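You operate a simulated robot arm through the tools that you are given. There is no shell and no other tool. Be economical: measure what you need, move in short steps, check, and stop when the job is done.

The job below is to be done with a simulated robot arm. You get a single attempt, and the scene is never put back.

JOB
Dry the wet flake in the oven, then tip it into the sieve shaker.
Fine: door shut, dial on till DONE, then off; open once it shows COLD; tub back on the orange plate, door shut.

Only the result counts: the job must be done as asked and must still hold three seconds after the hand-in. Knocking over, shifting, dropping, spilling or breaking anything else fails it.

ROBOT AND FRAMES
A 6-joint arm with a two-finger parallel gripper on a trunk, on a base that drives. Base frame: it is fixed to the floor where the robot stands at the start and does not move with it; the origin is under the middle of the robot, x ahead of it, y to its left, z up. Lengths are in mm, angles in rad, forces in N, time in s.
With the tool pointing down near the work surface it reaches from about 300 to 700 mm from the robot's upright axis, wherever it stands. Its first joint turns from -2.897 to 2.897 rad. Places, roughly: drying oven [500, -1200, 600]; oven door [200, -1000, 600]; oven dial [400, -1300, 500]; oven display [400, -1300, 600]; sieve shaker [500, -600, 900]; orange plate [500, 0, 900]. Payload 4.1 kg.
The TCP is the grasp point between the finger pads, 23 mm short of the fingertips. In the tool frame z runs along the fingers and y along their closing line. The gripper opens to 94 mm. The fingers are 38 mm wide and 10 mm thick; the gripper's body (54 by 96 mm) begins 39 mm behind the TCP.
Orientation is that of the tool frame in the base frame, as a unit quaternion [w, x, y, z]. With the fingers straight down and closing along the base's y, the tool's x points along the base's -x, its y along +y and its z along -z.

CONTROLS
- The arm moves only by the tool step_arm. Its argument "commands" is a list of rows, each an object of numbers (a shift or turn left out is 0, a gripper value left out holds the last): "dx", "dy", "dz": the shift along the tool's x, y, z in units of 500 mm (1.0 is 500 mm); "wx", "wy", "wz": the turn, a rotation vector about the tool's x, y, z in units of 180 degrees (1.0 is 180 degrees); "claw": the opening, from 0 (shut) to 1 (fully open). In form: [{"dx": .., "dy": .., "dz": .., "wx": .., "wy": .., "wz": .., "claw": ..}, ...]. A call has 1 to 20 rows; each row is the pose to reach, as a shift and turn from the pose commanded when the call began, along the tool's axes at that moment. A call with a number of a shift or a turn outside -1 to 1 is refused whole. Rows are played at 5 a second. More than 50 mm and 0.15 rad between two rows, or a gripper value outside its range, and nothing of the call is played. Where a pose cannot be reached the arm comes as near as it can. A force on the tool above 70 N (or 10 N above the force at the start of the call, whichever is more), or a blocked arm, ends the call early, and 0.2 s more pass. Each finger travels about 45 mm/s and halts on what it meets, pressing with about 34 N; the grip force reading is that of the motor and also rises with nothing between the fingers. The clock runs only during rows and for 0.2 s after the last one: add rows that repeat a pose to give the fingers time. It gives the time, the measured TCP pose, the force on the tool (base axes), the opening and the grip force at its end, in the units of the frame above (readings bear some noise).
- Cameras (640 x 400 px; columns grow to the right, rows downward): "scene" is now at [-2.2, 100.6, 1472.5]; the picture's right is [-0.75, -0.66, 0.00], its down [-0.38, 0.43, -0.82] and it looks along [0.54, -0.62, -0.57] (base axes); focal length 271 px, centre (320, 200). "wrist" rides on the gripper at [86, 16, -74] in the tool frame; the picture's right is [-0.18, 0.98, 0.00], its down [-0.58, -0.11, -0.81] and it looks along [-0.79, -0.15, 0.59] (tool axes); focal length 243 px, centre (320, 200). There is no depth. A picture from a camera that has moved, and an enlarged one, comes with that camera's place and axes in the base frame and with its lens.
- capture(camera): a new picture of that camera. It takes no simulated time.
- slide_trunk(by): slides the trunk up (or, below 0, down) by that many mm; the arm and the scene camera ride with it, the base frame stays. It gives what a move gives, with no picture.
- steer(legs): drives the robot by 1 to 6 legs, each [ahead, turn to the left] in mm and rad, along the robot's own axes; the way and the turn of a leg run together, so that a leg with both is an arc; at most 1500 mm and 3.142 rad a leg. The arm and the cameras ride along, it lands a little off, and it stops where it bumps. It gives what a move gives.
- head_to(pan, tilt): turns the head with the scene camera to pan (to the left, within 2.705 rad either way) and tilt (down, from -0.506 to 1.204), counted from straight ahead of the robot. It gives what a move gives.
- enlarge(camera, box): a new picture of the part [left, top, right, bottom] of that camera's present view, enlarged. It takes no simulated time.
- close_job(): hands the job in; it is judged then, once.

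Work in short steps. Places have to be worked out from the pictures, the camera data and where the tool is seen: move nearer, look again, correct. Check each grasp and each placing, and mend what went wrong. You have 120 turns and 98 pictures in all, those below and enlarged ones among them. Open the gripper and draw the arm clear of the work before you hand the job in, unless the task says otherwise; then end with one line.

The tools are called after ">>>" by a JSON object that holds its "name" and its "arguments". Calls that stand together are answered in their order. step_arm: Moves the arm, as the interface text tells. Its arguments: {"type":"object","properties":{"commands":{"type":"array"}},"required":["commands"]} The other tools are called the same way: slide_trunk (by) slides the trunk up or down; steer (legs) drives the base; head_to (pan, tilt) turns the head that bears the scene camera; capture (camera) takes a picture; enlarge (camera, box) takes an enlarged picture of a part of a camera's view; close_job () hands the job in.

At the start:

```text
time_s: 0.0
ee_pos: [304.2, -304.5, 1290.0]
tcp_rot: [0.0, 0.0, 1.0, 0.001]
contact_force: [0.3, -0.4, -0.2]
opening: 94.1
grasp_force: 0.1
trunk travel left (down, up): [-425.0, 165.0]
robot x, y, heading: [-0.1, 2.2, 0.001]
head pan, tilt: [-0.852, 0.611]
```

scene: 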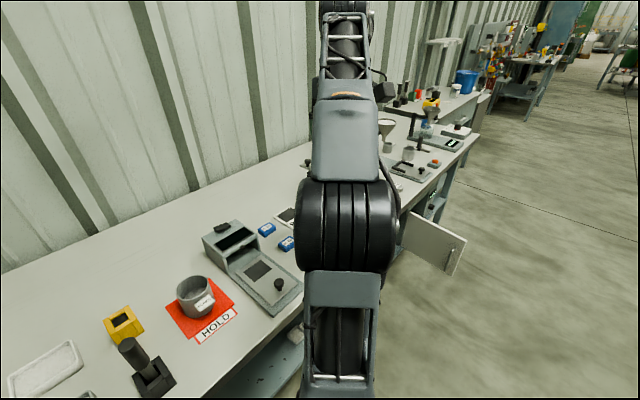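
wrist: 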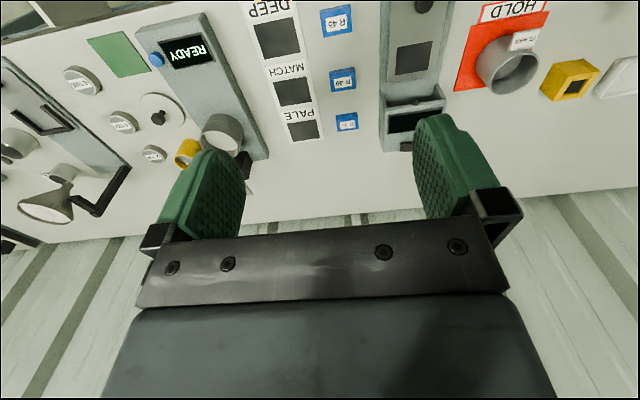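

The tub sits on the orange HOLD plate; the oven seems to be under the bench with its door open. I'll look closer at the tub and towards the oven and shaker.

>>> {"name": "enlarge", "arguments": {"camera": "scene", "box": [120, 200, 320, 360]}}

>>> {"name": "enlarge", "arguments": {"camera": "scene", "box": [370, 90, 500, 290]}}

>>> {"name": "enlarge", "arguments": {"camera": "wrist", "box": [0, 0, 300, 240]}}

```text
2.50 times, centred on (220, 280) of scene
camera zoom: at [-2.2, 100.6, 1472.5], right [-0.75, -0.66, 0.0], down [-0.38, 0.43, -0.82], along [0.54, -0.62, -0.57], focal length 678 px, centre (570, 0)
```

zoom: 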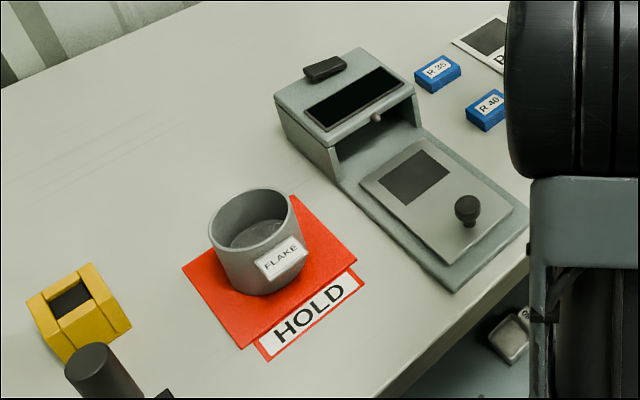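

```text
2.00 times, centred on (435, 190) of scene
camera zoom: at [-2.2, 100.6, 1472.5], right [-0.75, -0.66, 0.0], down [-0.38, 0.43, -0.82], along [0.54, -0.62, -0.57], focal length 543 px, centre (90, 220)
```

zoom: 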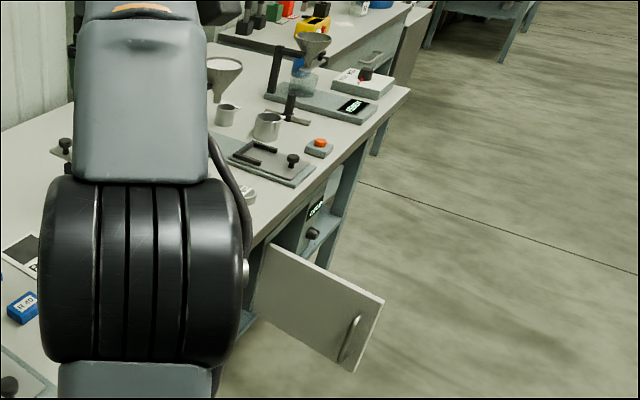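

```text
1.67 times, centred on (150, 120) of wrist
camera zoom: at [216.9, -288.7, 1365.9], right [0.18, 0.98, 0.0], down [0.58, -0.11, 0.81], along [0.79, -0.15, -0.59], focal length 404 px, centre (603, 333)
```

zoom: 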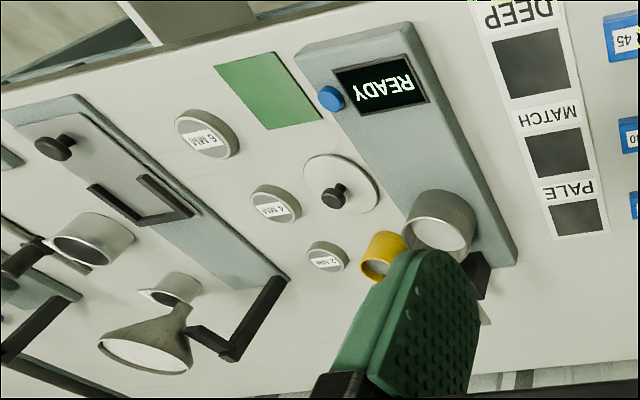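

The tub is at about (475, 0), roughly 84 mm wide. Before handling it I want to see the aisle and the oven, so I turn the head right.

>>> {"name": "head_to", "arguments": {"pan": -1.4, "tilt": 0.6}}

>>> {"name": "capture", "arguments": {"camera": "scene"}}

>>> {"name": "head_to", "arguments": {"pan": -2.6, "tilt": 0.6}}

>>> {"name": "capture", "arguments": {"camera": "scene"}}

```text
time_s: 1.0
ee_pos: [304.2, -304.4, 1290.6]
tcp_rot: [0.0, 0.0, 1.0, 0.0]
contact_force: [-0.6, -0.3, 0.2]
opening: 94.1
grasp_force: 0.0
trunk travel left (down, up): [-425.0, 165.0]
robot x, y, heading: [-1.2, -0.5, 0.001]
head pan, tilt: [-1.4, 0.6]
```

```text
92 pictures are left
camera scene: at [-45.1, 79.8, 1473.4], right [-0.99, -0.17, 0.0], down [-0.1, 0.56, -0.83], along [0.14, -0.81, -0.56], focal length 271 px, centre (320, 200)
```

scene: 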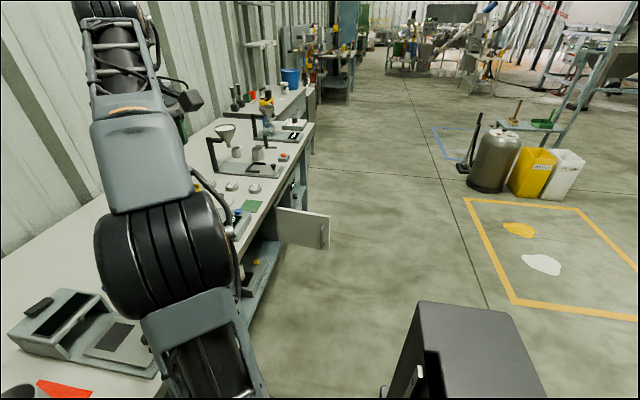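

```text
time_s: 2.4
ee_pos: [304.1, -305.3, 1290.5]
tcp_rot: [0.0, 0.001, 1.0, 0.0]
contact_force: [-0.2, -0.1, -1.1]
opening: 93.9
grasp_force: 0.0
trunk travel left (down, up): [-425.0, 165.0]
robot x, y, heading: [1.3, -0.3, 0.001]
head pan, tilt: [-2.601, 0.6]
```

```text
91 pictures are left
camera scene: at [-136.0, 121.3, 1473.4], right [-0.52, 0.86, 0.0], down [0.48, 0.29, -0.83], along [-0.71, -0.43, -0.56], focal length 271 px, centre (320, 200)
```

scene: 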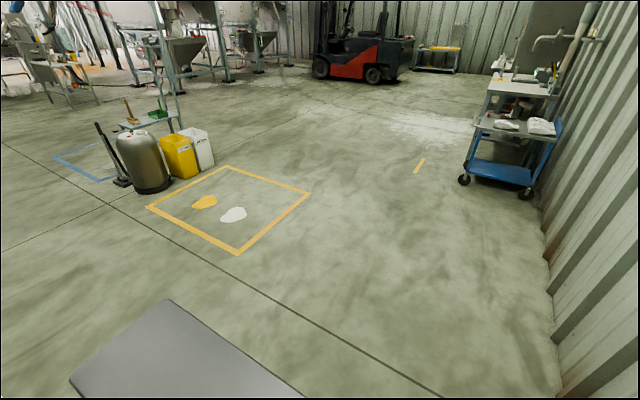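

Floor is clear. I drive back and along to stand opposite the oven, then look.

>>> {"name": "steer", "arguments": {"legs": [[-450, 0], [0, -1.571], [1150, 0], [0, 1.571]]}}

>>> {"name": "head_to", "arguments": {"pan": 0.0, "tilt": 0.75}}

>>> {"name": "capture", "arguments": {"camera": "scene"}}

>>> {"name": "capture", "arguments": {"camera": "wrist"}}

```text
time_s: 18.3
ee_pos: [-142.7, -1479.1, 1290.4]
tcp_rot: [0.0, 0.002, 1.0, 0.0]
contact_force: [0.2, -0.7, -0.4]
opening: 93.8
grasp_force: 0.0
trunk travel left (down, up): [-425.0, 165.0]
robot x, y, heading: [-442.9, -1171.9, -0.001]
head pan, tilt: [-2.601, 0.6]
```

```text
time_s: 20.6
ee_pos: [-143.3, -1479.6, 1291.6]
tcp_rot: [0.0, 0.002, 1.0, 0.0]
contact_force: [0.7, -0.1, -0.5]
opening: 94.0
grasp_force: 0.0
trunk travel left (down, up): [-425.0, 165.0]
robot x, y, heading: [-449.5, -1177.8, -0.004]
head pan, tilt: [0.0, 0.75]
```

```text
90 pictures are left
camera scene: at [-423.2, -1007.7, 1460.6], right [0.0, -1.0, 0.0], down [-0.68, 0.0, -0.73], along [0.73, 0.0, -0.68], focal length 271 px, centre (320, 200)
```

scene: 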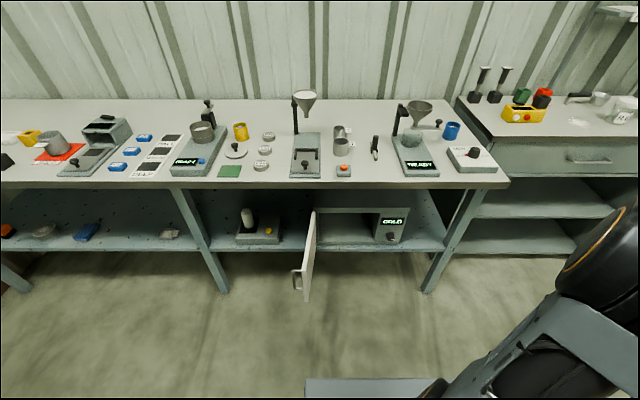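

```text
89 pictures are left
camera wrist: at [-230.3, -1463.8, 1365.9], right [0.19, 0.98, 0.0], down [0.58, -0.11, 0.81], along [0.79, -0.15, -0.59], focal length 243 px, centre (320, 200)
```

wrist: 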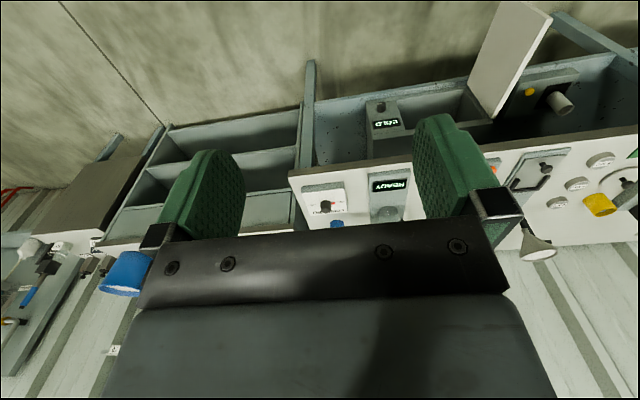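

>>> {"name": "enlarge", "arguments": {"camera": "scene", "box": [220, 170, 460, 310]}}

>>> {"name": "enlarge", "arguments": {"camera": "scene", "box": [160, 90, 280, 190]}}

>>> {"name": "slide_trunk", "arguments": {"by": -420}}

>>> {"name": "capture", "arguments": {"camera": "scene"}}

```text
2.67 times, centred on (340, 240) of scene
camera zoom: at [-423.2, -1007.7, 1460.6], right [0.0, -1.0, 0.0], down [-0.68, 0.0, -0.73], along [0.73, 0.0, -0.68], focal length 724 px, centre (267, 93)
```

zoom: 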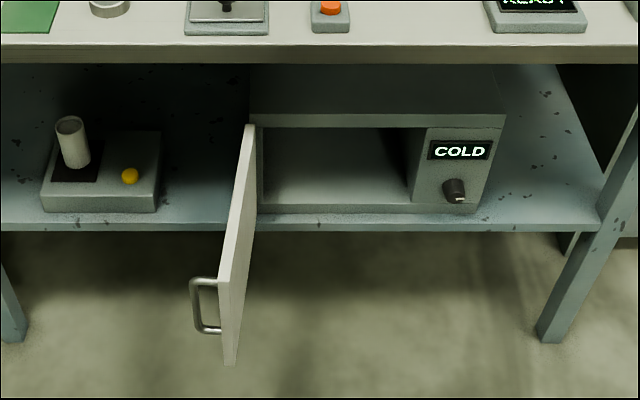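

```text
4.00 times, centred on (220, 140) of scene
camera zoom: at [-423.2, -1007.7, 1460.6], right [0.0, -1.0, 0.0], down [-0.68, 0.0, -0.73], along [0.73, 0.0, -0.68], focal length 1086 px, centre (720, 440)
```

zoom: 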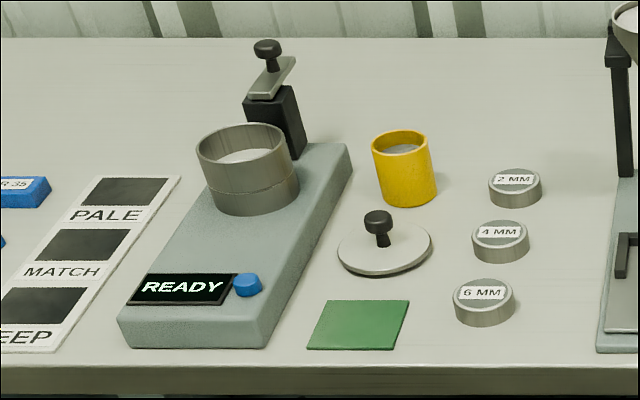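

```text
refused: -420 is not a number from -400 to 400
```

```text
86 pictures are left
camera scene: at [-423.2, -1007.7, 1460.6], right [0.0, -1.0, 0.0], down [-0.68, 0.0, -0.73], along [0.73, 0.0, -0.68], focal length 271 px, centre (320, 200)
```

scene: 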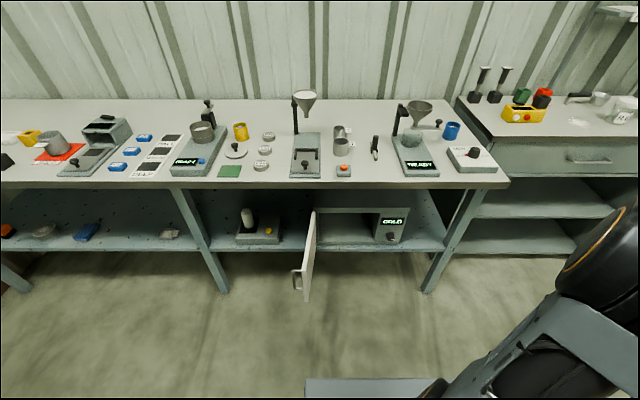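

Oven interior is roomy; display reads COLD. I lower the trunk for a second, frontal view to triangulate.

>>> {"name": "slide_trunk", "arguments": {"by": -400}}

>>> {"name": "head_to", "arguments": {"pan": 0.0, "tilt": 0.45}}

>>> {"name": "capture", "arguments": {"camera": "scene"}}

>>> {"name": "enlarge", "arguments": {"camera": "scene", "box": [220, 130, 460, 280]}}

```text
time_s: 24.4
ee_pos: [-143.6, -1479.3, 890.3]
tcp_rot: [0.0, 0.002, 1.0, 0.0]
contact_force: [-0.8, -0.1, 0.0]
opening: 94.0
grasp_force: 0.1
trunk travel left (down, up): [-25.0, 565.0]
robot x, y, heading: [-447.2, -1170.4, -0.003]
head pan, tilt: [0.0, 0.75]
```

```text
time_s: 25.2
ee_pos: [-143.0, -1479.2, 890.0]
tcp_rot: [0.0, 0.002, 1.0, 0.0]
contact_force: [0.5, 0.9, 0.6]
opening: 94.0
grasp_force: 0.0
trunk travel left (down, up): [-25.0, 565.0]
robot x, y, heading: [-446.1, -1172.4, -0.001]
head pan, tilt: [0.0, 0.45]
```

```text
85 pictures are left
camera scene: at [-414.2, -1007.7, 1086.9], right [0.0, -1.0, 0.0], down [-0.44, 0.0, -0.9], along [0.9, 0.0, -0.44], focal length 271 px, centre (320, 200)
```

scene: 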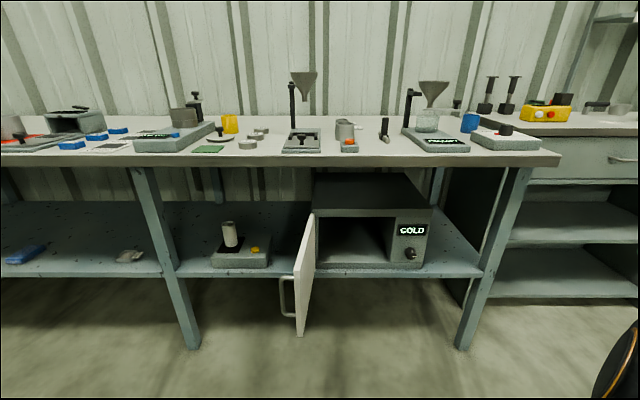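

```text
2.67 times, centred on (340, 205) of scene
camera zoom: at [-414.2, -1007.7, 1086.9], right [0.0, -1.0, 0.0], down [-0.44, 0.0, -0.9], along [0.9, 0.0, -0.44], focal length 724 px, centre (267, 187)
```

zoom: 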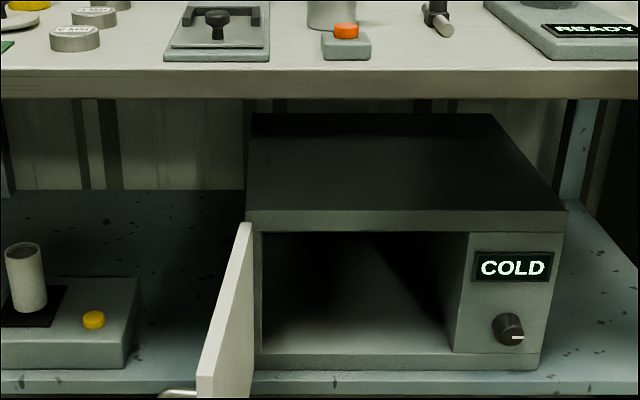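

Triangulation: oven front x≈376, floor z≈452, ceiling ≈643, opening y −1001…−1262; dial about (360, −1325, 507); door handle bar about (110, −910, 490–617). Now back up, raise and drive to the tub.

>>> {"name": "slide_trunk", "arguments": {"by": 400}}

>>> {"name": "steer", "arguments": {"legs": [[0, 1.571], [1172, 0], [0, -1.571], [380, 0]]}}

>>> {"name": "head_to", "arguments": {"pan": -0.1, "tilt": 0.85}}

>>> {"name": "capture", "arguments": {"camera": "scene"}}

```text
time_s: 29.1
ee_pos: [-142.7, -1480.6, 1290.6]
tcp_rot: [0.0, 0.001, 1.0, 0.001]
contact_force: [0.1, -0.6, 0.1]
opening: 94.0
grasp_force: 0.0
trunk travel left (down, up): [-425.0, 165.0]
robot x, y, heading: [-445.9, -1170.7, -0.006]
head pan, tilt: [0.0, 0.45]
```

```text
time_s: 44.7
ee_pos: [251.3, -321.8, 1291.3]
tcp_rot: [0.0, 0.008, 1.0, 0.0]
contact_force: [-0.1, 0.0, 0.7]
opening: 94.0
grasp_force: 0.0
trunk travel left (down, up): [-425.0, 165.0]
robot x, y, heading: [-43.8, -12.3, -0.015]
head pan, tilt: [0.0, 0.45]
```

```text
time_s: 45.5
ee_pos: [251.1, -322.1, 1291.2]
tcp_rot: [0.0, 0.008, 1.0, 0.0]
contact_force: [-0.5, -0.2, 0.9]
opening: 94.1
grasp_force: 0.2
trunk travel left (down, up): [-425.0, 165.0]
robot x, y, heading: [-45.5, -10.4, -0.016]
head pan, tilt: [-0.099, 0.85]
```

```text
83 pictures are left
camera scene: at [-27.7, 146.0, 1452.6], right [-0.12, -0.99, 0.0], down [-0.75, 0.09, -0.66], along [0.66, -0.08, -0.75], focal length 271 px, centre (320, 200)
```

scene: 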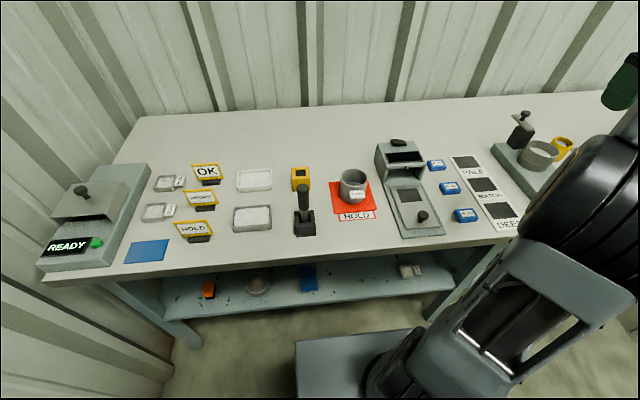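

>>> {"name": "enlarge", "arguments": {"camera": "scene", "box": [280, 130, 440, 230]}}

```text
4.00 times, centred on (360, 180) of scene
camera zoom: at [-27.7, 146.0, 1452.6], right [-0.12, -0.99, 0.0], down [-0.75, 0.09, -0.66], along [0.66, -0.08, -0.75], focal length 1086 px, centre (160, 280)
```

zoom: 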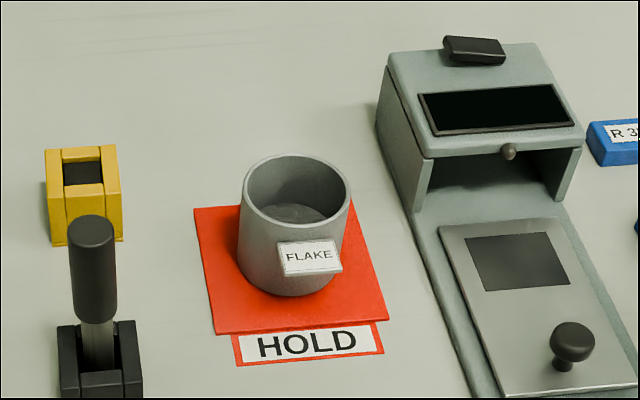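

Tub centre ≈ (479, −3), Ø≈76, height ≈63. I first roll the wrist ~170° at the present place so that the camera will be on top once I pitch the tool horizontal.

>>> {"name": "step_arm", "arguments": {"commands": [{"wz": 0.047}, {"wz": 0.094}, {"wz": 0.141}, {"wz": 0.188}, {"wz": 0.235}, {"wz": 0.282}, {"wz": 0.329}, {"wz": 0.376}, {"wz": 0.423}, {"wz": 0.47}, {"wz": 0.517}, {"wz": 0.564}, {"wz": 0.611}, {"wz": 0.658}, {"wz": 0.705}, {"wz": 0.752}, {"wz": 0.799}, {"wz": 0.846}, {"wz": 0.893}, {"wz": 0.94}]}}

```text
time_s: 49.7
ee_pos: [252.2, -322.3, 1290.7]
tcp_rot: [0.0, 0.996, 0.086, 0.0]
contact_force: [-0.1, -0.3, 0.6]
opening: 94.1
grasp_force: 0.0
trunk travel left (down, up): [-425.0, 165.0]
robot x, y, heading: [-47.9, -9.3, -0.015]
head pan, tilt: [-0.099, 0.85]
```

>>> {"name": "step_arm", "arguments": {"commands": [{"dx": 0.055, "dy": -0.071, "wz": 0.007}, {"dx": 0.11, "dy": -0.143, "wz": 0.014}, {"dx": 0.165, "dy": -0.214, "wz": 0.021}, {"dx": 0.22, "dy": -0.286, "wz": 0.028}, {"dx": 0.275, "dy": -0.357, "wz": 0.034}, {"dx": 0.33, "dy": -0.428, "wz": 0.041}, {"dx": 0.385, "dy": -0.5, "wz": 0.048}, {"dx": 0.44, "dy": -0.571, "wz": 0.055}, {"dx": 0.44, "dy": -0.571, "wz": 0.055}]}}

```text
time_s: 51.7
ee_pos: [410.1, -64.0, 1287.5]
tcp_rot: [0.0, 1.0, 0.003, 0.001]
contact_force: [-0.5, -0.2, 0.7]
opening: 94.1
grasp_force: 0.1
out of reach, approached as far as the arm can: row 7, 8, 9
trunk travel left (down, up): [-425.0, 165.0]
robot x, y, heading: [-50.2, -9.0, -0.012]
head pan, tilt: [-0.099, 0.85]
```

Reached most of it. Now pitch the tool up to 15° below horizontal while descending 100 mm.

>>> {"name": "step_arm", "arguments": {"commands": [{"dz": 0.04}, {"dz": 0.08, "wy": 0.04}, {"dz": 0.12, "wy": 0.08}, {"dz": 0.16, "wy": 0.12}, {"dz": 0.2, "wy": 0.16}, {"dz": 0.2, "wy": 0.2}, {"dz": 0.2, "wy": 0.24}, {"dz": 0.2, "wy": 0.28}, {"dz": 0.2, "wy": 0.32}, {"dz": 0.2, "wy": 0.36}, {"dz": 0.2, "wy": 0.4}, {"dz": 0.2, "wy": 0.417}, {"dz": 0.2, "wy": 0.417}]}}

>>> {"name": "capture", "arguments": {"camera": "wrist"}}

>>> {"name": "capture", "arguments": {"camera": "scene"}}

```text
time_s: 54.5
ee_pos: [410.3, -64.4, 1189.8]
tcp_rot: [0.001, 0.793, -0.001, 0.61]
contact_force: [0.4, -0.6, -0.2]
opening: 94.1
grasp_force: 0.0
trunk travel left (down, up): [-425.0, 165.0]
robot x, y, heading: [-48.4, -13.5, -0.015]
head pan, tilt: [-0.099, 0.85]
```

```text
81 pictures are left
camera wrist: at [359.5, -81.4, 1292.8], right [-0.05, -0.98, -0.18], down [-0.93, 0.11, -0.35], along [0.37, 0.15, -0.92], focal length 243 px, centre (320, 200)
```

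wrist: 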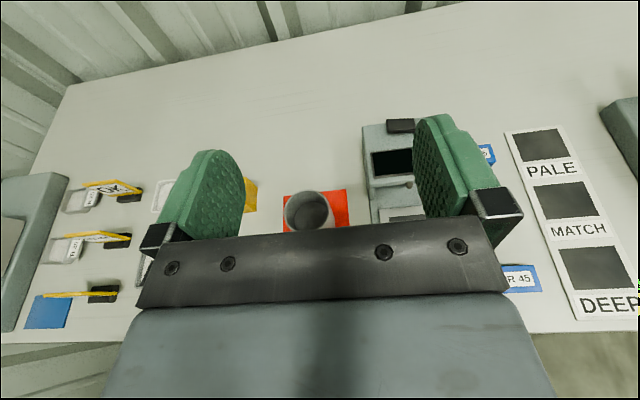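

```text
80 pictures are left
camera scene: at [-27.7, 146.1, 1452.5], right [-0.12, -0.99, 0.0], down [-0.75, 0.09, -0.66], along [0.66, -0.08, -0.75], focal length 271 px, centre (320, 200)
```

scene: 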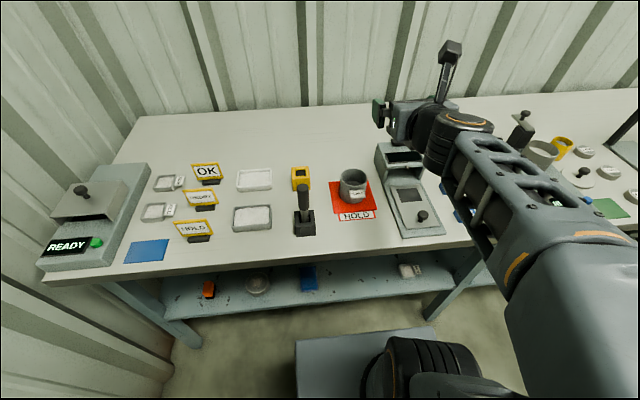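

Wrist view confirms tub ≈ (481, −5). I descend to a pre-grasp pose in front of the tub at z≈922.

>>> {"name": "step_arm", "arguments": {"commands": [{"dx": -0.066, "dy": -0.015, "dz": 0.0135}, {"dx": -0.132, "dy": -0.03, "dz": 0.027}, {"dx": -0.198, "dy": -0.045, "dz": 0.0405}, {"dx": -0.264, "dy": -0.06, "dz": 0.054}, {"dx": -0.33, "dy": -0.075, "dz": 0.0675}, {"dx": -0.396, "dy": -0.09, "dz": 0.081}, {"dx": -0.462, "dy": -0.105, "dz": 0.0945}, {"dx": -0.526, "dy": -0.12, "dz": 0.108}, {"dx": -0.526, "dy": -0.12, "dz": 0.108}]}}

>>> {"name": "capture", "arguments": {"camera": "wrist"}}

>>> {"name": "capture", "arguments": {"camera": "scene"}}

```text
time_s: 56.3
ee_pos: [441.8, -67.0, 975.9]
tcp_rot: [-0.008, 0.774, 0.002, 0.634]
contact_force: [0.0, -0.6, 19.7]
opening: 94.1
grasp_force: 0.1
out of reach, approached as far as the arm can: row 4, 5, 6, 7, 8
trunk travel left (down, up): [-425.0, 165.0]
robot x, y, heading: [-51.1, -16.4, -0.013]
head pan, tilt: [-0.099, 0.85]
stopped in row 8: the force on the tool passed its limit (the readings are from after the stop); the commanded pose is now the measured one
```

```text
79 pictures are left
camera wrist: at [384.7, -85.3, 1075.9], right [-0.03, -0.98, -0.19], down [-0.91, 0.1, -0.41], along [0.42, 0.16, -0.89], focal length 243 px, centre (320, 200)
```

wrist: 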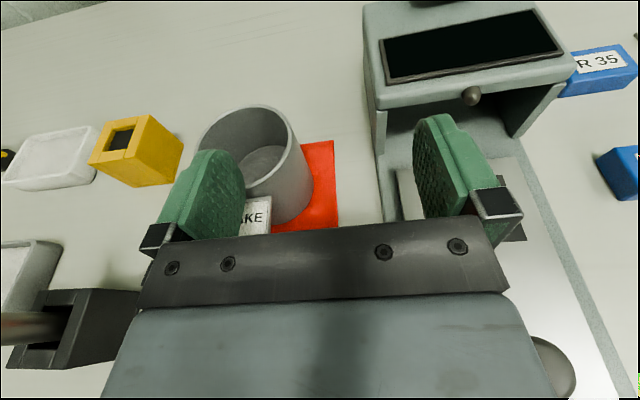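

```text
78 pictures are left
camera scene: at [-28.6, 146.1, 1452.8], right [-0.11, -0.99, 0.0], down [-0.75, 0.09, -0.66], along [0.66, -0.08, -0.75], focal length 271 px, centre (320, 200)
```

scene: 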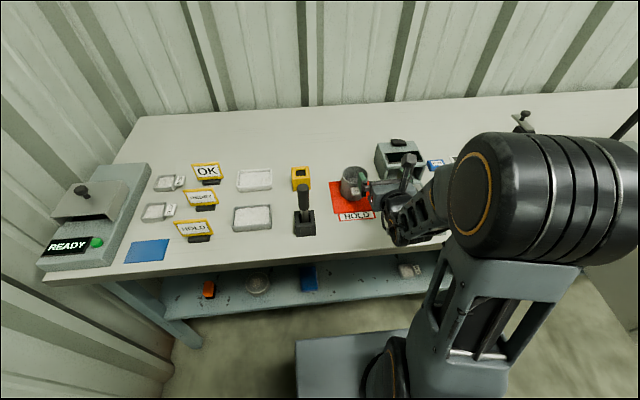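

The arm is too close to the robot for a horizontal tool (min reach) and a finger met the tub rim lightly. I lift straight up, then back the base away.

>>> {"name": "step_arm", "arguments": {"commands": [{"dx": 0.04, "dz": -0.008}, {"dx": 0.12, "dz": -0.024}, {"dx": 0.2, "dz": -0.04}, {"dx": 0.28, "dz": -0.056}, {"dx": 0.36, "dz": -0.07}]}}

>>> {"name": "steer", "arguments": {"legs": [[-200, 0]]}}

>>> {"name": "head_to", "arguments": {"pan": -0.1, "tilt": 0.7}}

>>> {"name": "enlarge", "arguments": {"camera": "scene", "box": [280, 120, 440, 220]}}

```text
time_s: 57.5
ee_pos: [442.5, -67.2, 1154.9]
tcp_rot: [-0.007, 0.778, 0.002, 0.628]
contact_force: [-0.4, -0.5, 0.0]
opening: 94.1
grasp_force: 0.1
trunk travel left (down, up): [-425.0, 165.0]
robot x, y, heading: [-47.3, -12.3, -0.016]
head pan, tilt: [-0.099, 0.85]
```

```text
time_s: 59.1
ee_pos: [240.5, -64.1, 1154.3]
tcp_rot: [-0.008, 0.777, 0.002, 0.629]
contact_force: [-1.1, -0.8, -0.2]
opening: 93.9
grasp_force: 0.0
trunk travel left (down, up): [-425.0, 165.0]
robot x, y, heading: [-251.1, -11.3, -0.016]
head pan, tilt: [-0.099, 0.85]
```

```text
time_s: 59.8
ee_pos: [242.0, -64.2, 1154.7]
tcp_rot: [-0.008, 0.778, 0.002, 0.629]
contact_force: [0.1, -1.0, -0.9]
opening: 93.9
grasp_force: 0.0
trunk travel left (down, up): [-425.0, 165.0]
robot x, y, heading: [-248.6, -9.0, -0.016]
head pan, tilt: [-0.099, 0.7]
```

```text
4.00 times, centred on (360, 170) of scene
camera zoom: at [-222.6, 148.3, 1464.7], right [-0.11, -0.99, 0.0], down [-0.64, 0.07, -0.76], along [0.76, -0.09, -0.64], focal length 1086 px, centre (160, 320)
```

zoom: 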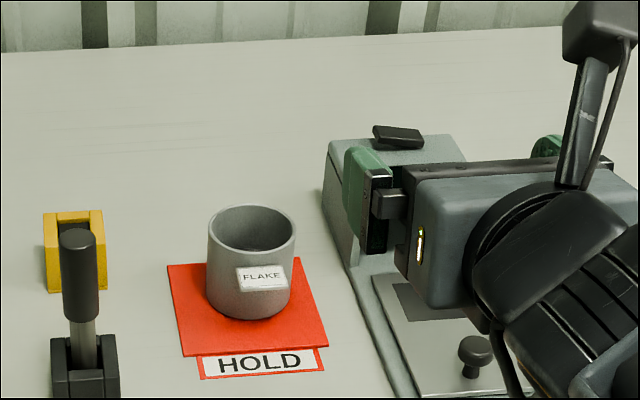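

>>> {"name": "step_arm", "arguments": {"commands": [{"dx": -0.048, "dy": -0.015, "dz": 0.05, "wy": -0.002}, {"dx": -0.096, "dy": -0.03, "dz": 0.1, "wy": -0.004}, {"dx": -0.144, "dy": -0.045, "dz": 0.149, "wy": -0.006}, {"dx": -0.192, "dy": -0.06, "dz": 0.199, "wy": -0.008}, {"dx": -0.24, "dy": -0.075, "dz": 0.249, "wy": -0.01}, {"dx": -0.288, "dy": -0.09, "dz": 0.299, "wy": -0.012}, {"dx": -0.336, "dy": -0.105, "dz": 0.348, "wy": -0.014}, {"dx": -0.384, "dy": -0.12, "dz": 0.398, "wy": -0.016}, {"dx": -0.384, "dy": -0.12, "dz": 0.398, "wy": -0.016}]}}

>>> {"name": "capture", "arguments": {"camera": "wrist"}}

>>> {"name": "enlarge", "arguments": {"camera": "scene", "box": [280, 120, 440, 220]}}

```text
time_s: 61.8
ee_pos: [395.2, -54.1, 935.7]
tcp_rot: [-0.025, 0.796, 0.016, 0.605]
contact_force: [-0.3, 1.0, 0.1]
opening: 94.2
grasp_force: 0.1
out of reach, approached as far as the arm can: row 3, 4, 5, 6, 7, 8, 9
trunk travel left (down, up): [-425.0, 165.0]
robot x, y, heading: [-247.9, -11.4, -0.01]
head pan, tilt: [-0.099, 0.7]
```

```text
76 pictures are left
camera wrist: at [347.6, -75.4, 1038.7], right [0.01, -0.98, -0.2], down [-0.94, 0.06, -0.34], along [0.35, 0.19, -0.92], focal length 243 px, centre (320, 200)
```

wrist: 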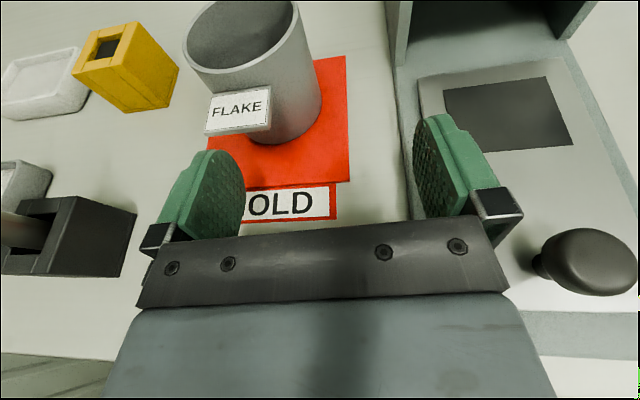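

```text
4.00 times, centred on (360, 170) of scene
camera zoom: at [-222.1, 148.2, 1464.8], right [-0.11, -0.99, 0.0], down [-0.64, 0.07, -0.76], along [0.76, -0.09, -0.64], focal length 1086 px, centre (160, 320)
```

zoom: 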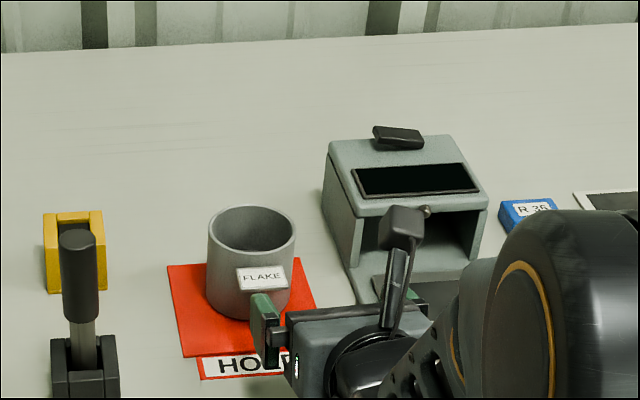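

Depth and height are right, but the arm cannot get any further left relative to the robot. I back off and shift the base ~115 mm left, keeping the arm off the bench meanwhile.

>>> {"name": "steer", "arguments": {"legs": [[-500, 0], [0, 0.36], [340, 0], [0, -0.345]]}}

```text
time_s: 68.8
ee_pos: [208.0, 83.0, 935.0]
tcp_rot: [-0.031, 0.796, 0.023, 0.604]
contact_force: [-0.4, 0.1, 0.0]
opening: 93.9
grasp_force: 0.0
trunk travel left (down, up): [-425.0, 165.0]
robot x, y, heading: [-438.3, 115.0, 0.008]
head pan, tilt: [-0.099, 0.7]
```

>>> {"name": "step_arm", "arguments": {"commands": [{"dx": -0.005, "dy": 0.058, "dz": -0.003, "wx": -0.008, "wy": 0.0012}, {"dx": -0.01, "dy": 0.116, "dz": -0.006, "wx": -0.016, "wy": 0.0024}, {"dx": -0.0154, "dy": 0.174, "dz": -0.009, "wx": -0.0246, "wy": 0.0037}, {"dx": -0.0154, "dy": 0.174, "dz": -0.009, "wx": -0.0246, "wy": 0.0037}]}}

>>> {"name": "steer", "arguments": {"legs": [[190, 0]]}}

>>> {"name": "capture", "arguments": {"camera": "wrist"}}

```text
time_s: 69.8
ee_pos: [207.0, -4.8, 927.9]
tcp_rot: [0.0, 0.792, 0.0, 0.61]
contact_force: [0.0, 0.0, -0.1]
opening: 94.2
grasp_force: 0.0
trunk travel left (down, up): [-425.0, 165.0]
robot x, y, heading: [-436.5, 114.5, 0.005]
head pan, tilt: [-0.099, 0.7]
```

```text
time_s: 71.4
ee_pos: [400.1, -4.5, 925.9]
tcp_rot: [0.0, 0.792, -0.001, 0.61]
contact_force: [-0.2, -0.1, -0.1]
opening: 94.1
grasp_force: 0.1
trunk travel left (down, up): [-425.0, 165.0]
robot x, y, heading: [-244.7, 117.3, 0.005]
head pan, tilt: [-0.099, 0.7]
```

```text
74 pictures are left
camera wrist: at [349.8, -21.6, 1030.4], right [-0.05, -0.98, -0.18], down [-0.93, 0.11, -0.36], along [0.37, 0.15, -0.92], focal length 243 px, centre (320, 200)
```

wrist: 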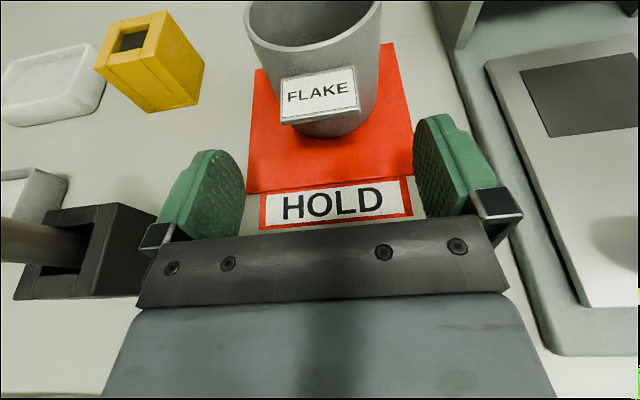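

Aligned within a few mm. Advance ~65 mm around the tub, 3 mm right, and close.

>>> {"name": "step_arm", "arguments": {"commands": [{"dx": 0.01, "dy": 0.003, "dz": 0.042}, {"dx": 0.02, "dy": 0.006, "dz": 0.084}, {"dx": 0.03, "dy": 0.006, "dz": 0.126}, {"dx": 0.03, "dy": 0.006, "dz": 0.126}]}}

>>> {"name": "capture", "arguments": {"camera": "wrist"}}

```text
time_s: 72.4
ee_pos: [465.0, -9.1, 925.4]
tcp_rot: [-0.001, 0.793, 0.0, 0.609]
contact_force: [0.0, 0.6, 0.7]
opening: 94.0
grasp_force: 0.1
trunk travel left (down, up): [-425.0, 165.0]
robot x, y, heading: [-239.1, 120.0, 0.003]
head pan, tilt: [-0.099, 0.7]
```

```text
73 pictures are left
camera wrist: at [414.9, -25.7, 1028.1], right [-0.05, -0.98, -0.18], down [-0.93, 0.11, -0.35], along [0.37, 0.15, -0.92], focal length 243 px, centre (320, 200)
```

wrist: 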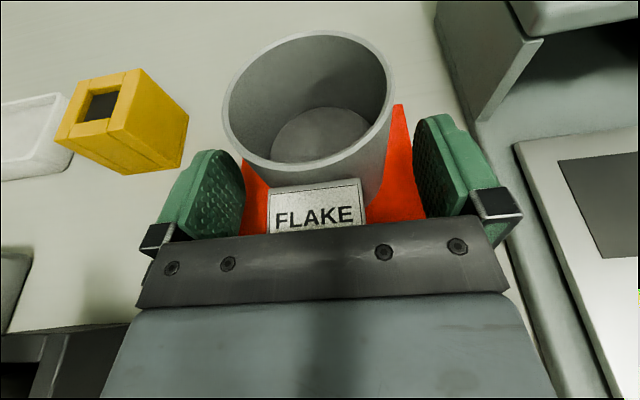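

Tub centre looks to be x≈490. Advance another 9 mm and close the fingers.

>>> {"name": "step_arm", "arguments": {"commands": [{"dx": 0.0046, "dz": 0.0174}, {"dx": 0.0046, "dz": 0.0174, "claw": 0.6}, {"dx": 0.0046, "dz": 0.0174, "claw": 0.3}, {"dx": 0.0046, "dz": 0.0174, "claw": 0.3}, {"dx": 0.0046, "dz": 0.0174, "claw": 0.3}, {"dx": 0.0046, "dz": 0.0174, "claw": 0.3}]}}

>>> {"name": "capture", "arguments": {"camera": "wrist"}}

```text
time_s: 73.8
ee_pos: [474.9, -8.8, 925.0]
tcp_rot: [0.0, 0.792, -0.001, 0.61]
contact_force: [0.2, 0.0, -0.6]
opening: 70.4
grasp_force: 34.0
trunk travel left (down, up): [-425.0, 165.0]
robot x, y, heading: [-239.0, 115.3, 0.008]
head pan, tilt: [-0.099, 0.7]
```

```text
72 pictures are left
camera wrist: at [424.0, -25.2, 1028.4], right [-0.05, -0.98, -0.18], down [-0.93, 0.11, -0.36], along [0.37, 0.15, -0.92], focal length 243 px, centre (320, 200)
```

wrist: 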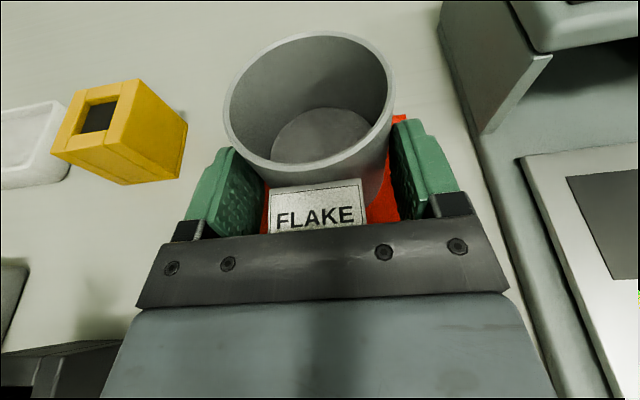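

Opening 70 mm with firm force. Test lift by 25 mm and look.

>>> {"name": "step_arm", "arguments": {"commands": [{"dx": 0.016, "dz": -0.004}, {"dx": 0.032, "dz": -0.0085}, {"dx": 0.048, "dz": -0.0128}, {"dx": 0.048, "dz": -0.0128}]}}

>>> {"name": "capture", "arguments": {"camera": "wrist"}}

>>> {"name": "enlarge", "arguments": {"camera": "scene", "box": [280, 120, 440, 220]}}

```text
time_s: 74.8
ee_pos: [475.4, -6.5, 950.6]
tcp_rot: [0.0, 0.793, 0.0, 0.61]
contact_force: [1.1, -0.2, -0.4]
opening: 70.3
grasp_force: 34.1
trunk travel left (down, up): [-425.0, 165.0]
robot x, y, heading: [-243.7, 114.2, 0.007]
head pan, tilt: [-0.099, 0.7]
```

```text
71 pictures are left
camera wrist: at [424.0, -23.9, 1053.7], right [-0.05, -0.98, -0.18], down [-0.93, 0.11, -0.36], along [0.37, 0.15, -0.92], focal length 243 px, centre (320, 200)
```

wrist: 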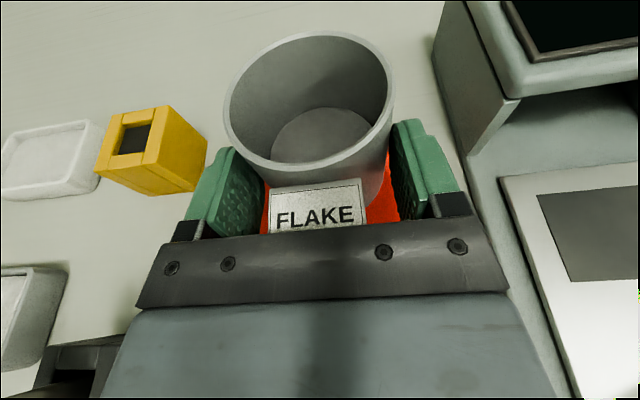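

```text
4.00 times, centred on (360, 170) of scene
camera zoom: at [-219.2, 274.7, 1464.8], right [-0.1, -1.0, 0.0], down [-0.64, 0.06, -0.76], along [0.76, -0.07, -0.64], focal length 1086 px, centre (160, 320)
```

zoom: 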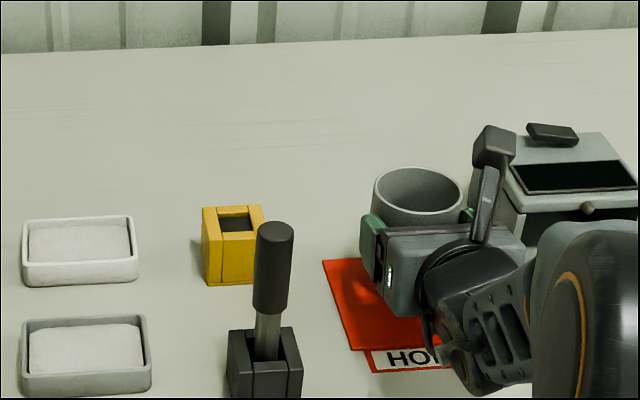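

Tub is held securely. Raise 40 mm more, back off and drive to the oven.

>>> {"name": "step_arm", "arguments": {"commands": [{"dx": 0.026, "dz": -0.007}, {"dx": 0.052, "dz": -0.014}, {"dx": 0.077, "dz": -0.0205}, {"dx": 0.077, "dz": -0.0205}]}}

>>> {"name": "steer", "arguments": {"legs": [[-450, 0], [0, -1.578], [1120, 0], [0, 1.571]]}}

>>> {"name": "head_to", "arguments": {"pan": -0.2, "tilt": 0.6}}

>>> {"name": "capture", "arguments": {"camera": "scene"}}

```text
time_s: 75.8
ee_pos: [474.8, -8.7, 989.4]
tcp_rot: [0.001, 0.793, -0.002, 0.61]
contact_force: [-0.4, -0.3, -1.2]
opening: 70.4
grasp_force: 33.8
trunk travel left (down, up): [-425.0, 165.0]
robot x, y, heading: [-245.7, 116.4, -0.001]
head pan, tilt: [-0.099, 0.7]
```

```text
time_s: 91.6
ee_pos: [1.5, -1146.0, 990.4]
tcp_rot: [0.004, 0.793, -0.006, 0.609]
contact_force: [0.1, -0.4, -1.3]
opening: 68.6
grasp_force: 34.0
trunk travel left (down, up): [-425.0, 165.0]
robot x, y, heading: [-710.1, -1016.5, -0.009]
head pan, tilt: [-0.099, 0.7]
```

```text
time_s: 92.3
ee_pos: [1.1, -1146.0, 990.6]
tcp_rot: [0.004, 0.793, -0.006, 0.61]
contact_force: [-0.9, 0.0, 0.3]
opening: 68.6
grasp_force: 34.9
trunk travel left (down, up): [-425.0, 165.0]
robot x, y, heading: [-713.5, -1016.4, -0.013]
head pan, tilt: [-0.201, 0.6]
```

```text
69 pictures are left
camera scene: at [-687.0, -864.8, 1473.4], right [-0.21, -0.98, 0.0], down [-0.55, 0.12, -0.82], along [0.81, -0.17, -0.57], focal length 271 px, centre (320, 200)
```

scene: 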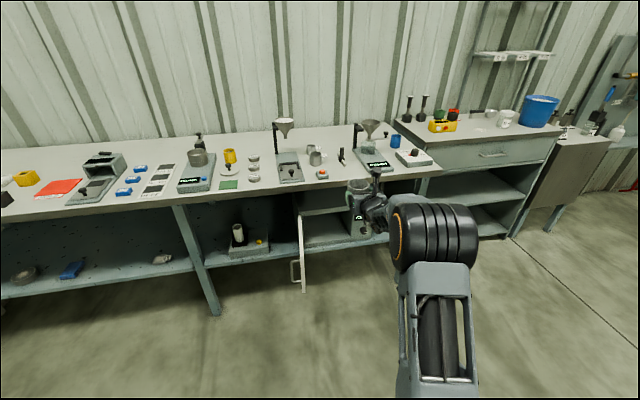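

The opening reading shrank slightly, so I check the grip, then look at the sequence for lowering.

>>> {"name": "capture", "arguments": {"camera": "wrist"}}

```text
68 pictures are left
camera wrist: at [-49.7, -1162.0, 1093.1], right [-0.06, -0.98, -0.18], down [-0.93, 0.12, -0.36], along [0.37, 0.14, -0.92], focal length 243 px, centre (320, 200)
```

wrist: 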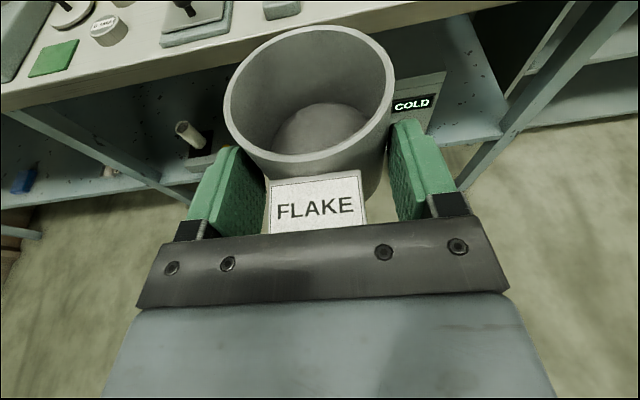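

The tub has tilted slightly forward in the grip but is held. I lower the trunk in front of the oven.

>>> {"name": "slide_trunk", "arguments": {"by": -400}}

>>> {"name": "step_arm", "arguments": {"commands": [{"dx": -0.032, "dz": 0.0085}, {"dx": -0.064, "dz": 0.017}, {"dx": -0.096, "dz": 0.0255}, {"dx": -0.128, "dz": 0.034}, {"dx": -0.163, "dz": 0.0432}, {"dx": -0.163, "dz": 0.0432}]}}

>>> {"name": "capture", "arguments": {"camera": "scene"}}

>>> {"name": "capture", "arguments": {"camera": "wrist"}}

```text
time_s: 96.1
ee_pos: [0.4, -1145.4, 589.1]
tcp_rot: [0.004, 0.794, -0.005, 0.608]
contact_force: [0.1, 1.1, 0.0]
opening: 68.5
grasp_force: 33.5
trunk travel left (down, up): [-25.0, 565.0]
robot x, y, heading: [-716.1, -1011.2, -0.01]
head pan, tilt: [-0.201, 0.6]
```

```text
time_s: 97.5
ee_pos: [2.1, -1145.5, 506.5]
tcp_rot: [0.004, 0.793, -0.006, 0.609]
contact_force: [0.3, 0.1, -0.8]
opening: 68.7
grasp_force: 34.0
trunk travel left (down, up): [-25.0, 565.0]
robot x, y, heading: [-715.5, -1011.2, -0.014]
head pan, tilt: [-0.201, 0.6]
```

```text
67 pictures are left
camera scene: at [-687.1, -864.8, 1073.4], right [-0.21, -0.98, 0.0], down [-0.55, 0.12, -0.83], along [0.81, -0.17, -0.56], focal length 271 px, centre (320, 200)
```

scene: 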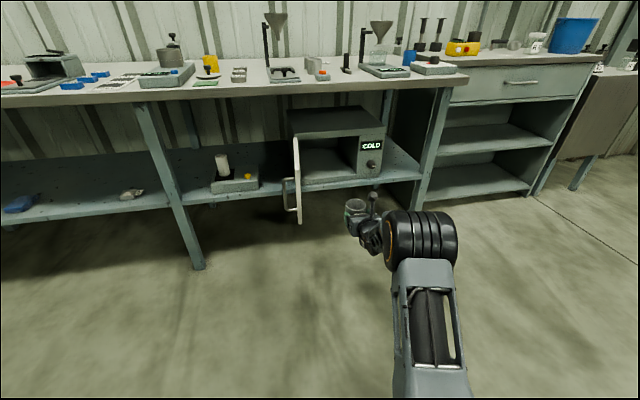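

```text
66 pictures are left
camera wrist: at [-49.2, -1161.2, 609.6], right [-0.06, -0.98, -0.18], down [-0.93, 0.12, -0.36], along [0.37, 0.14, -0.92], focal length 243 px, centre (320, 200)
```

wrist: 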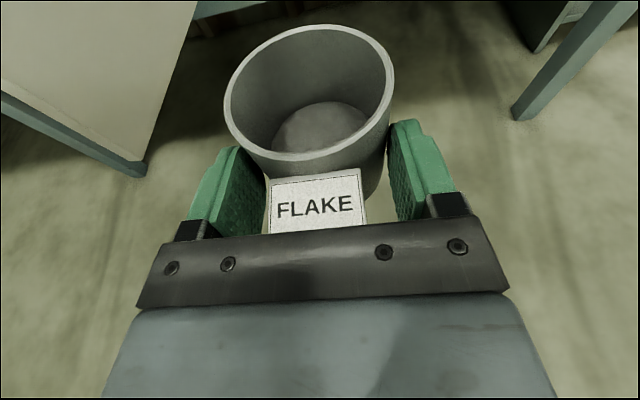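

>>> {"name": "steer", "arguments": {"legs": [[330, 0.01]]}}

>>> {"name": "capture", "arguments": {"camera": "scene"}}

>>> {"name": "capture", "arguments": {"camera": "wrist"}}

```text
time_s: 99.7
ee_pos: [331.4, -1136.7, 506.1]
tcp_rot: [0.0, 0.793, -0.001, 0.609]
contact_force: [0.7, 0.3, -1.0]
opening: 68.2
grasp_force: 34.1
trunk travel left (down, up): [-25.0, 565.0]
robot x, y, heading: [-385.8, -1015.7, 0.008]
head pan, tilt: [-0.201, 0.6]
```

```text
65 pictures are left
camera scene: at [-360.2, -865.4, 1073.4], right [-0.2, -0.98, 0.0], down [-0.55, 0.11, -0.83], along [0.81, -0.16, -0.57], focal length 271 px, centre (320, 200)
```

scene: 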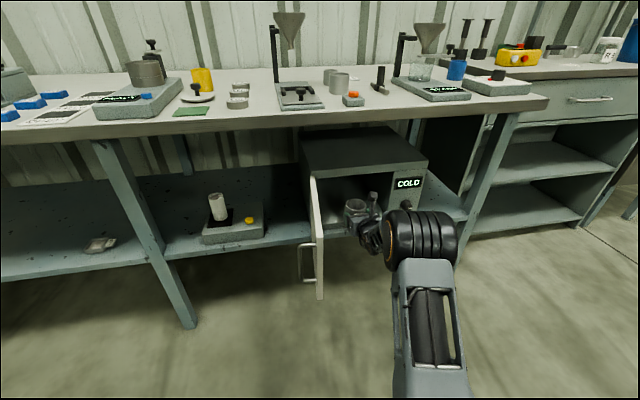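

```text
64 pictures are left
camera wrist: at [281.2, -1154.0, 609.8], right [-0.05, -0.98, -0.18], down [-0.93, 0.11, -0.36], along [0.37, 0.15, -0.92], focal length 243 px, centre (320, 200)
```

wrist: 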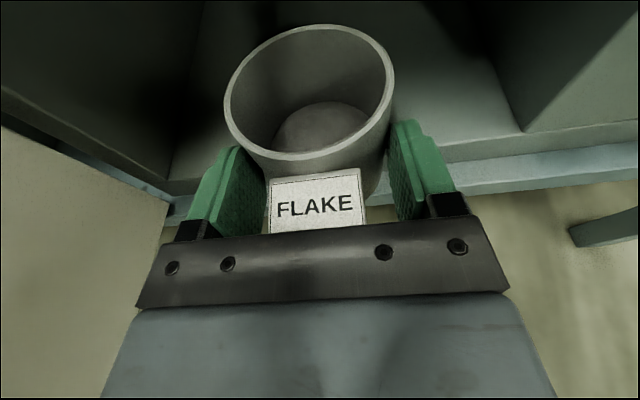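

Clear to enter. Move 70 mm in with 6 mm descent, then another 30 mm.

>>> {"name": "step_arm", "arguments": {"commands": [{"dx": 0.008, "dz": 0.032}, {"dx": 0.016, "dz": 0.064}, {"dx": 0.024, "dz": 0.096}, {"dx": 0.0244, "dz": 0.1384}, {"dx": 0.032, "dz": 0.165}, {"dx": 0.0394, "dz": 0.1964}, {"dx": 0.0394, "dz": 0.1964}]}}

>>> {"name": "capture", "arguments": {"camera": "wrist"}}

>>> {"name": "enlarge", "arguments": {"camera": "scene", "box": [280, 120, 460, 300]}}

```text
time_s: 101.3
ee_pos: [431.1, -1137.1, 502.0]
tcp_rot: [0.0, 0.793, 0.0, 0.609]
contact_force: [-0.7, 0.6, -0.8]
opening: 68.3
grasp_force: 34.2
trunk travel left (down, up): [-25.0, 565.0]
robot x, y, heading: [-384.0, -1013.9, 0.003]
head pan, tilt: [-0.201, 0.6]
```

```text
63 pictures are left
camera wrist: at [381.0, -1154.8, 604.6], right [-0.05, -0.98, -0.18], down [-0.93, 0.11, -0.35], along [0.37, 0.15, -0.92], focal length 243 px, centre (320, 200)
```

wrist: 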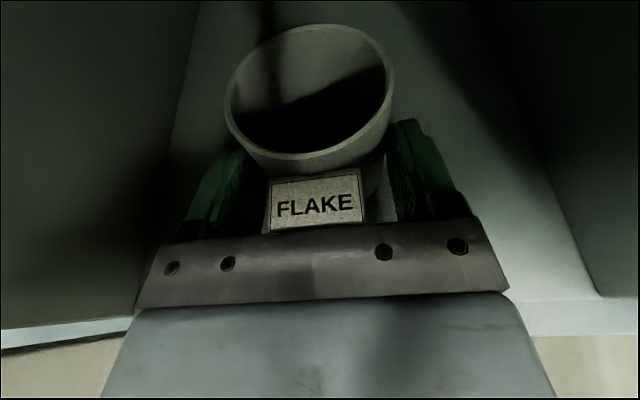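

```text
2.22 times, centred on (370, 210) of scene
camera zoom: at [-360.2, -865.4, 1073.4], right [-0.2, -0.98, 0.0], down [-0.55, 0.11, -0.83], along [0.81, -0.16, -0.57], focal length 603 px, centre (209, 178)
```

zoom: 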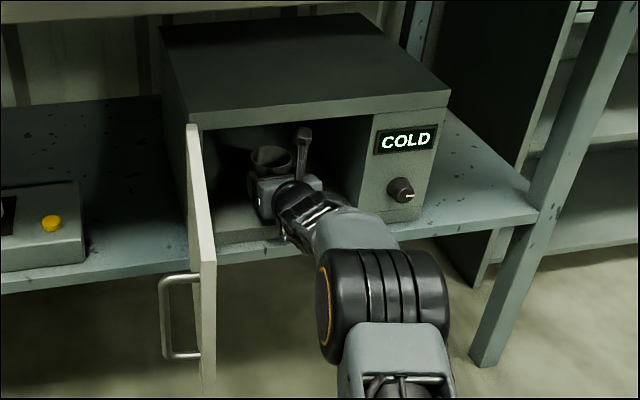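

Inside. Lower gently until contact.

>>> {"name": "step_arm", "arguments": {"commands": [{"dx": -0.0039, "dz": 0.001}, {"dx": -0.0077, "dz": 0.002}, {"dx": -0.0116, "dz": 0.0031}, {"dx": -0.0154, "dz": 0.0041}, {"dx": -0.0174, "dz": 0.0046}, {"dx": -0.0193, "dz": 0.0051}, {"dx": -0.0212, "dz": 0.0056}, {"dx": -0.0232, "dz": 0.0061}, {"dx": -0.0251, "dz": 0.0066}, {"dx": -0.027, "dz": 0.0072}]}}

```text
time_s: 103.5
ee_pos: [432.8, -1137.5, 495.0]
tcp_rot: [0.0, 0.788, 0.001, 0.616]
contact_force: [-7.7, -0.3, 31.3]
opening: 68.1
grasp_force: 34.2
trunk travel left (down, up): [-25.0, 565.0]
robot x, y, heading: [-389.5, -1017.0, 0.005]
head pan, tilt: [-0.201, 0.6]
```

Contact at z≈495 (31 N). Ease the command back up 6 mm, then open the fingers.

>>> {"name": "step_arm", "arguments": {"commands": [{"dx": 0.0058, "dz": -0.0015}, {"dx": 0.0116, "dz": -0.003}, {"dx": 0.0116, "dz": -0.003}]}}

>>> {"name": "capture", "arguments": {"camera": "wrist"}}

```text
time_s: 104.3
ee_pos: [430.5, -1138.3, 494.3]
tcp_rot: [0.001, 0.792, -0.001, 0.611]
contact_force: [1.9, -2.3, 18.9]
opening: 67.8
grasp_force: 33.8
trunk travel left (down, up): [-25.0, 565.0]
robot x, y, heading: [-385.5, -1011.8, 0.001]
head pan, tilt: [-0.201, 0.6]
```

```text
61 pictures are left
camera wrist: at [380.3, -1154.2, 597.7], right [-0.05, -0.98, -0.18], down [-0.93, 0.11, -0.36], along [0.37, 0.15, -0.92], focal length 243 px, centre (320, 200)
```

wrist: 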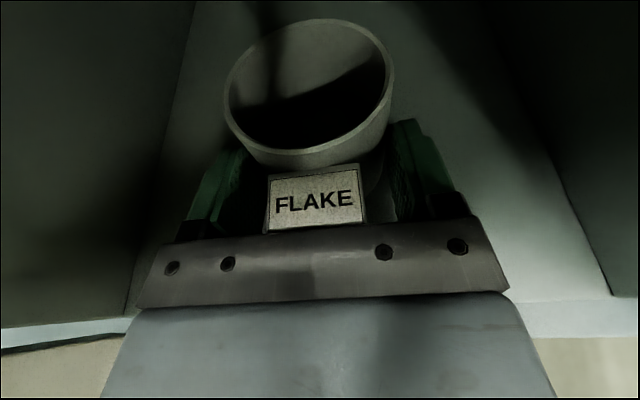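

The tub is on the floor though a little tilted; open the fingers so it settles flat.

>>> {"name": "step_arm", "arguments": {"commands": [{"claw": 0.78}, {"claw": 0.85}, {"claw": 0.92}, {"claw": 1.0}, {"claw": 1.0}]}}

>>> {"name": "capture", "arguments": {"camera": "wrist"}}

```text
time_s: 105.5
ee_pos: [431.1, -1137.8, 492.9]
tcp_rot: [0.0, 0.793, -0.001, 0.609]
contact_force: [0.0, 0.3, 0.0]
opening: 93.8
grasp_force: 0.1
trunk travel left (down, up): [-25.0, 565.0]
robot x, y, heading: [-386.5, -1012.7, 0.005]
head pan, tilt: [-0.201, 0.6]
```

```text
60 pictures are left
camera wrist: at [380.8, -1154.2, 595.6], right [-0.05, -0.98, -0.18], down [-0.93, 0.11, -0.35], along [0.37, 0.15, -0.92], focal length 243 px, centre (320, 200)
```

wrist: 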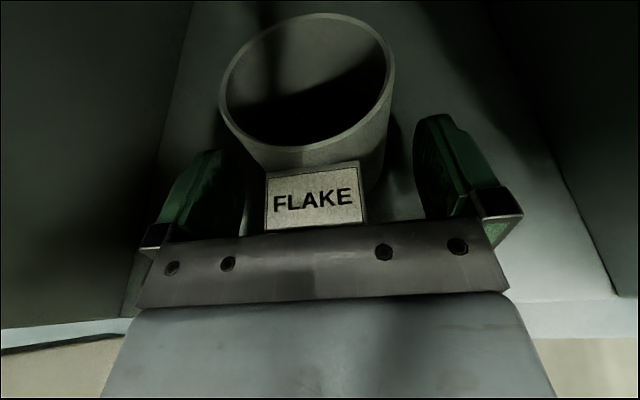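

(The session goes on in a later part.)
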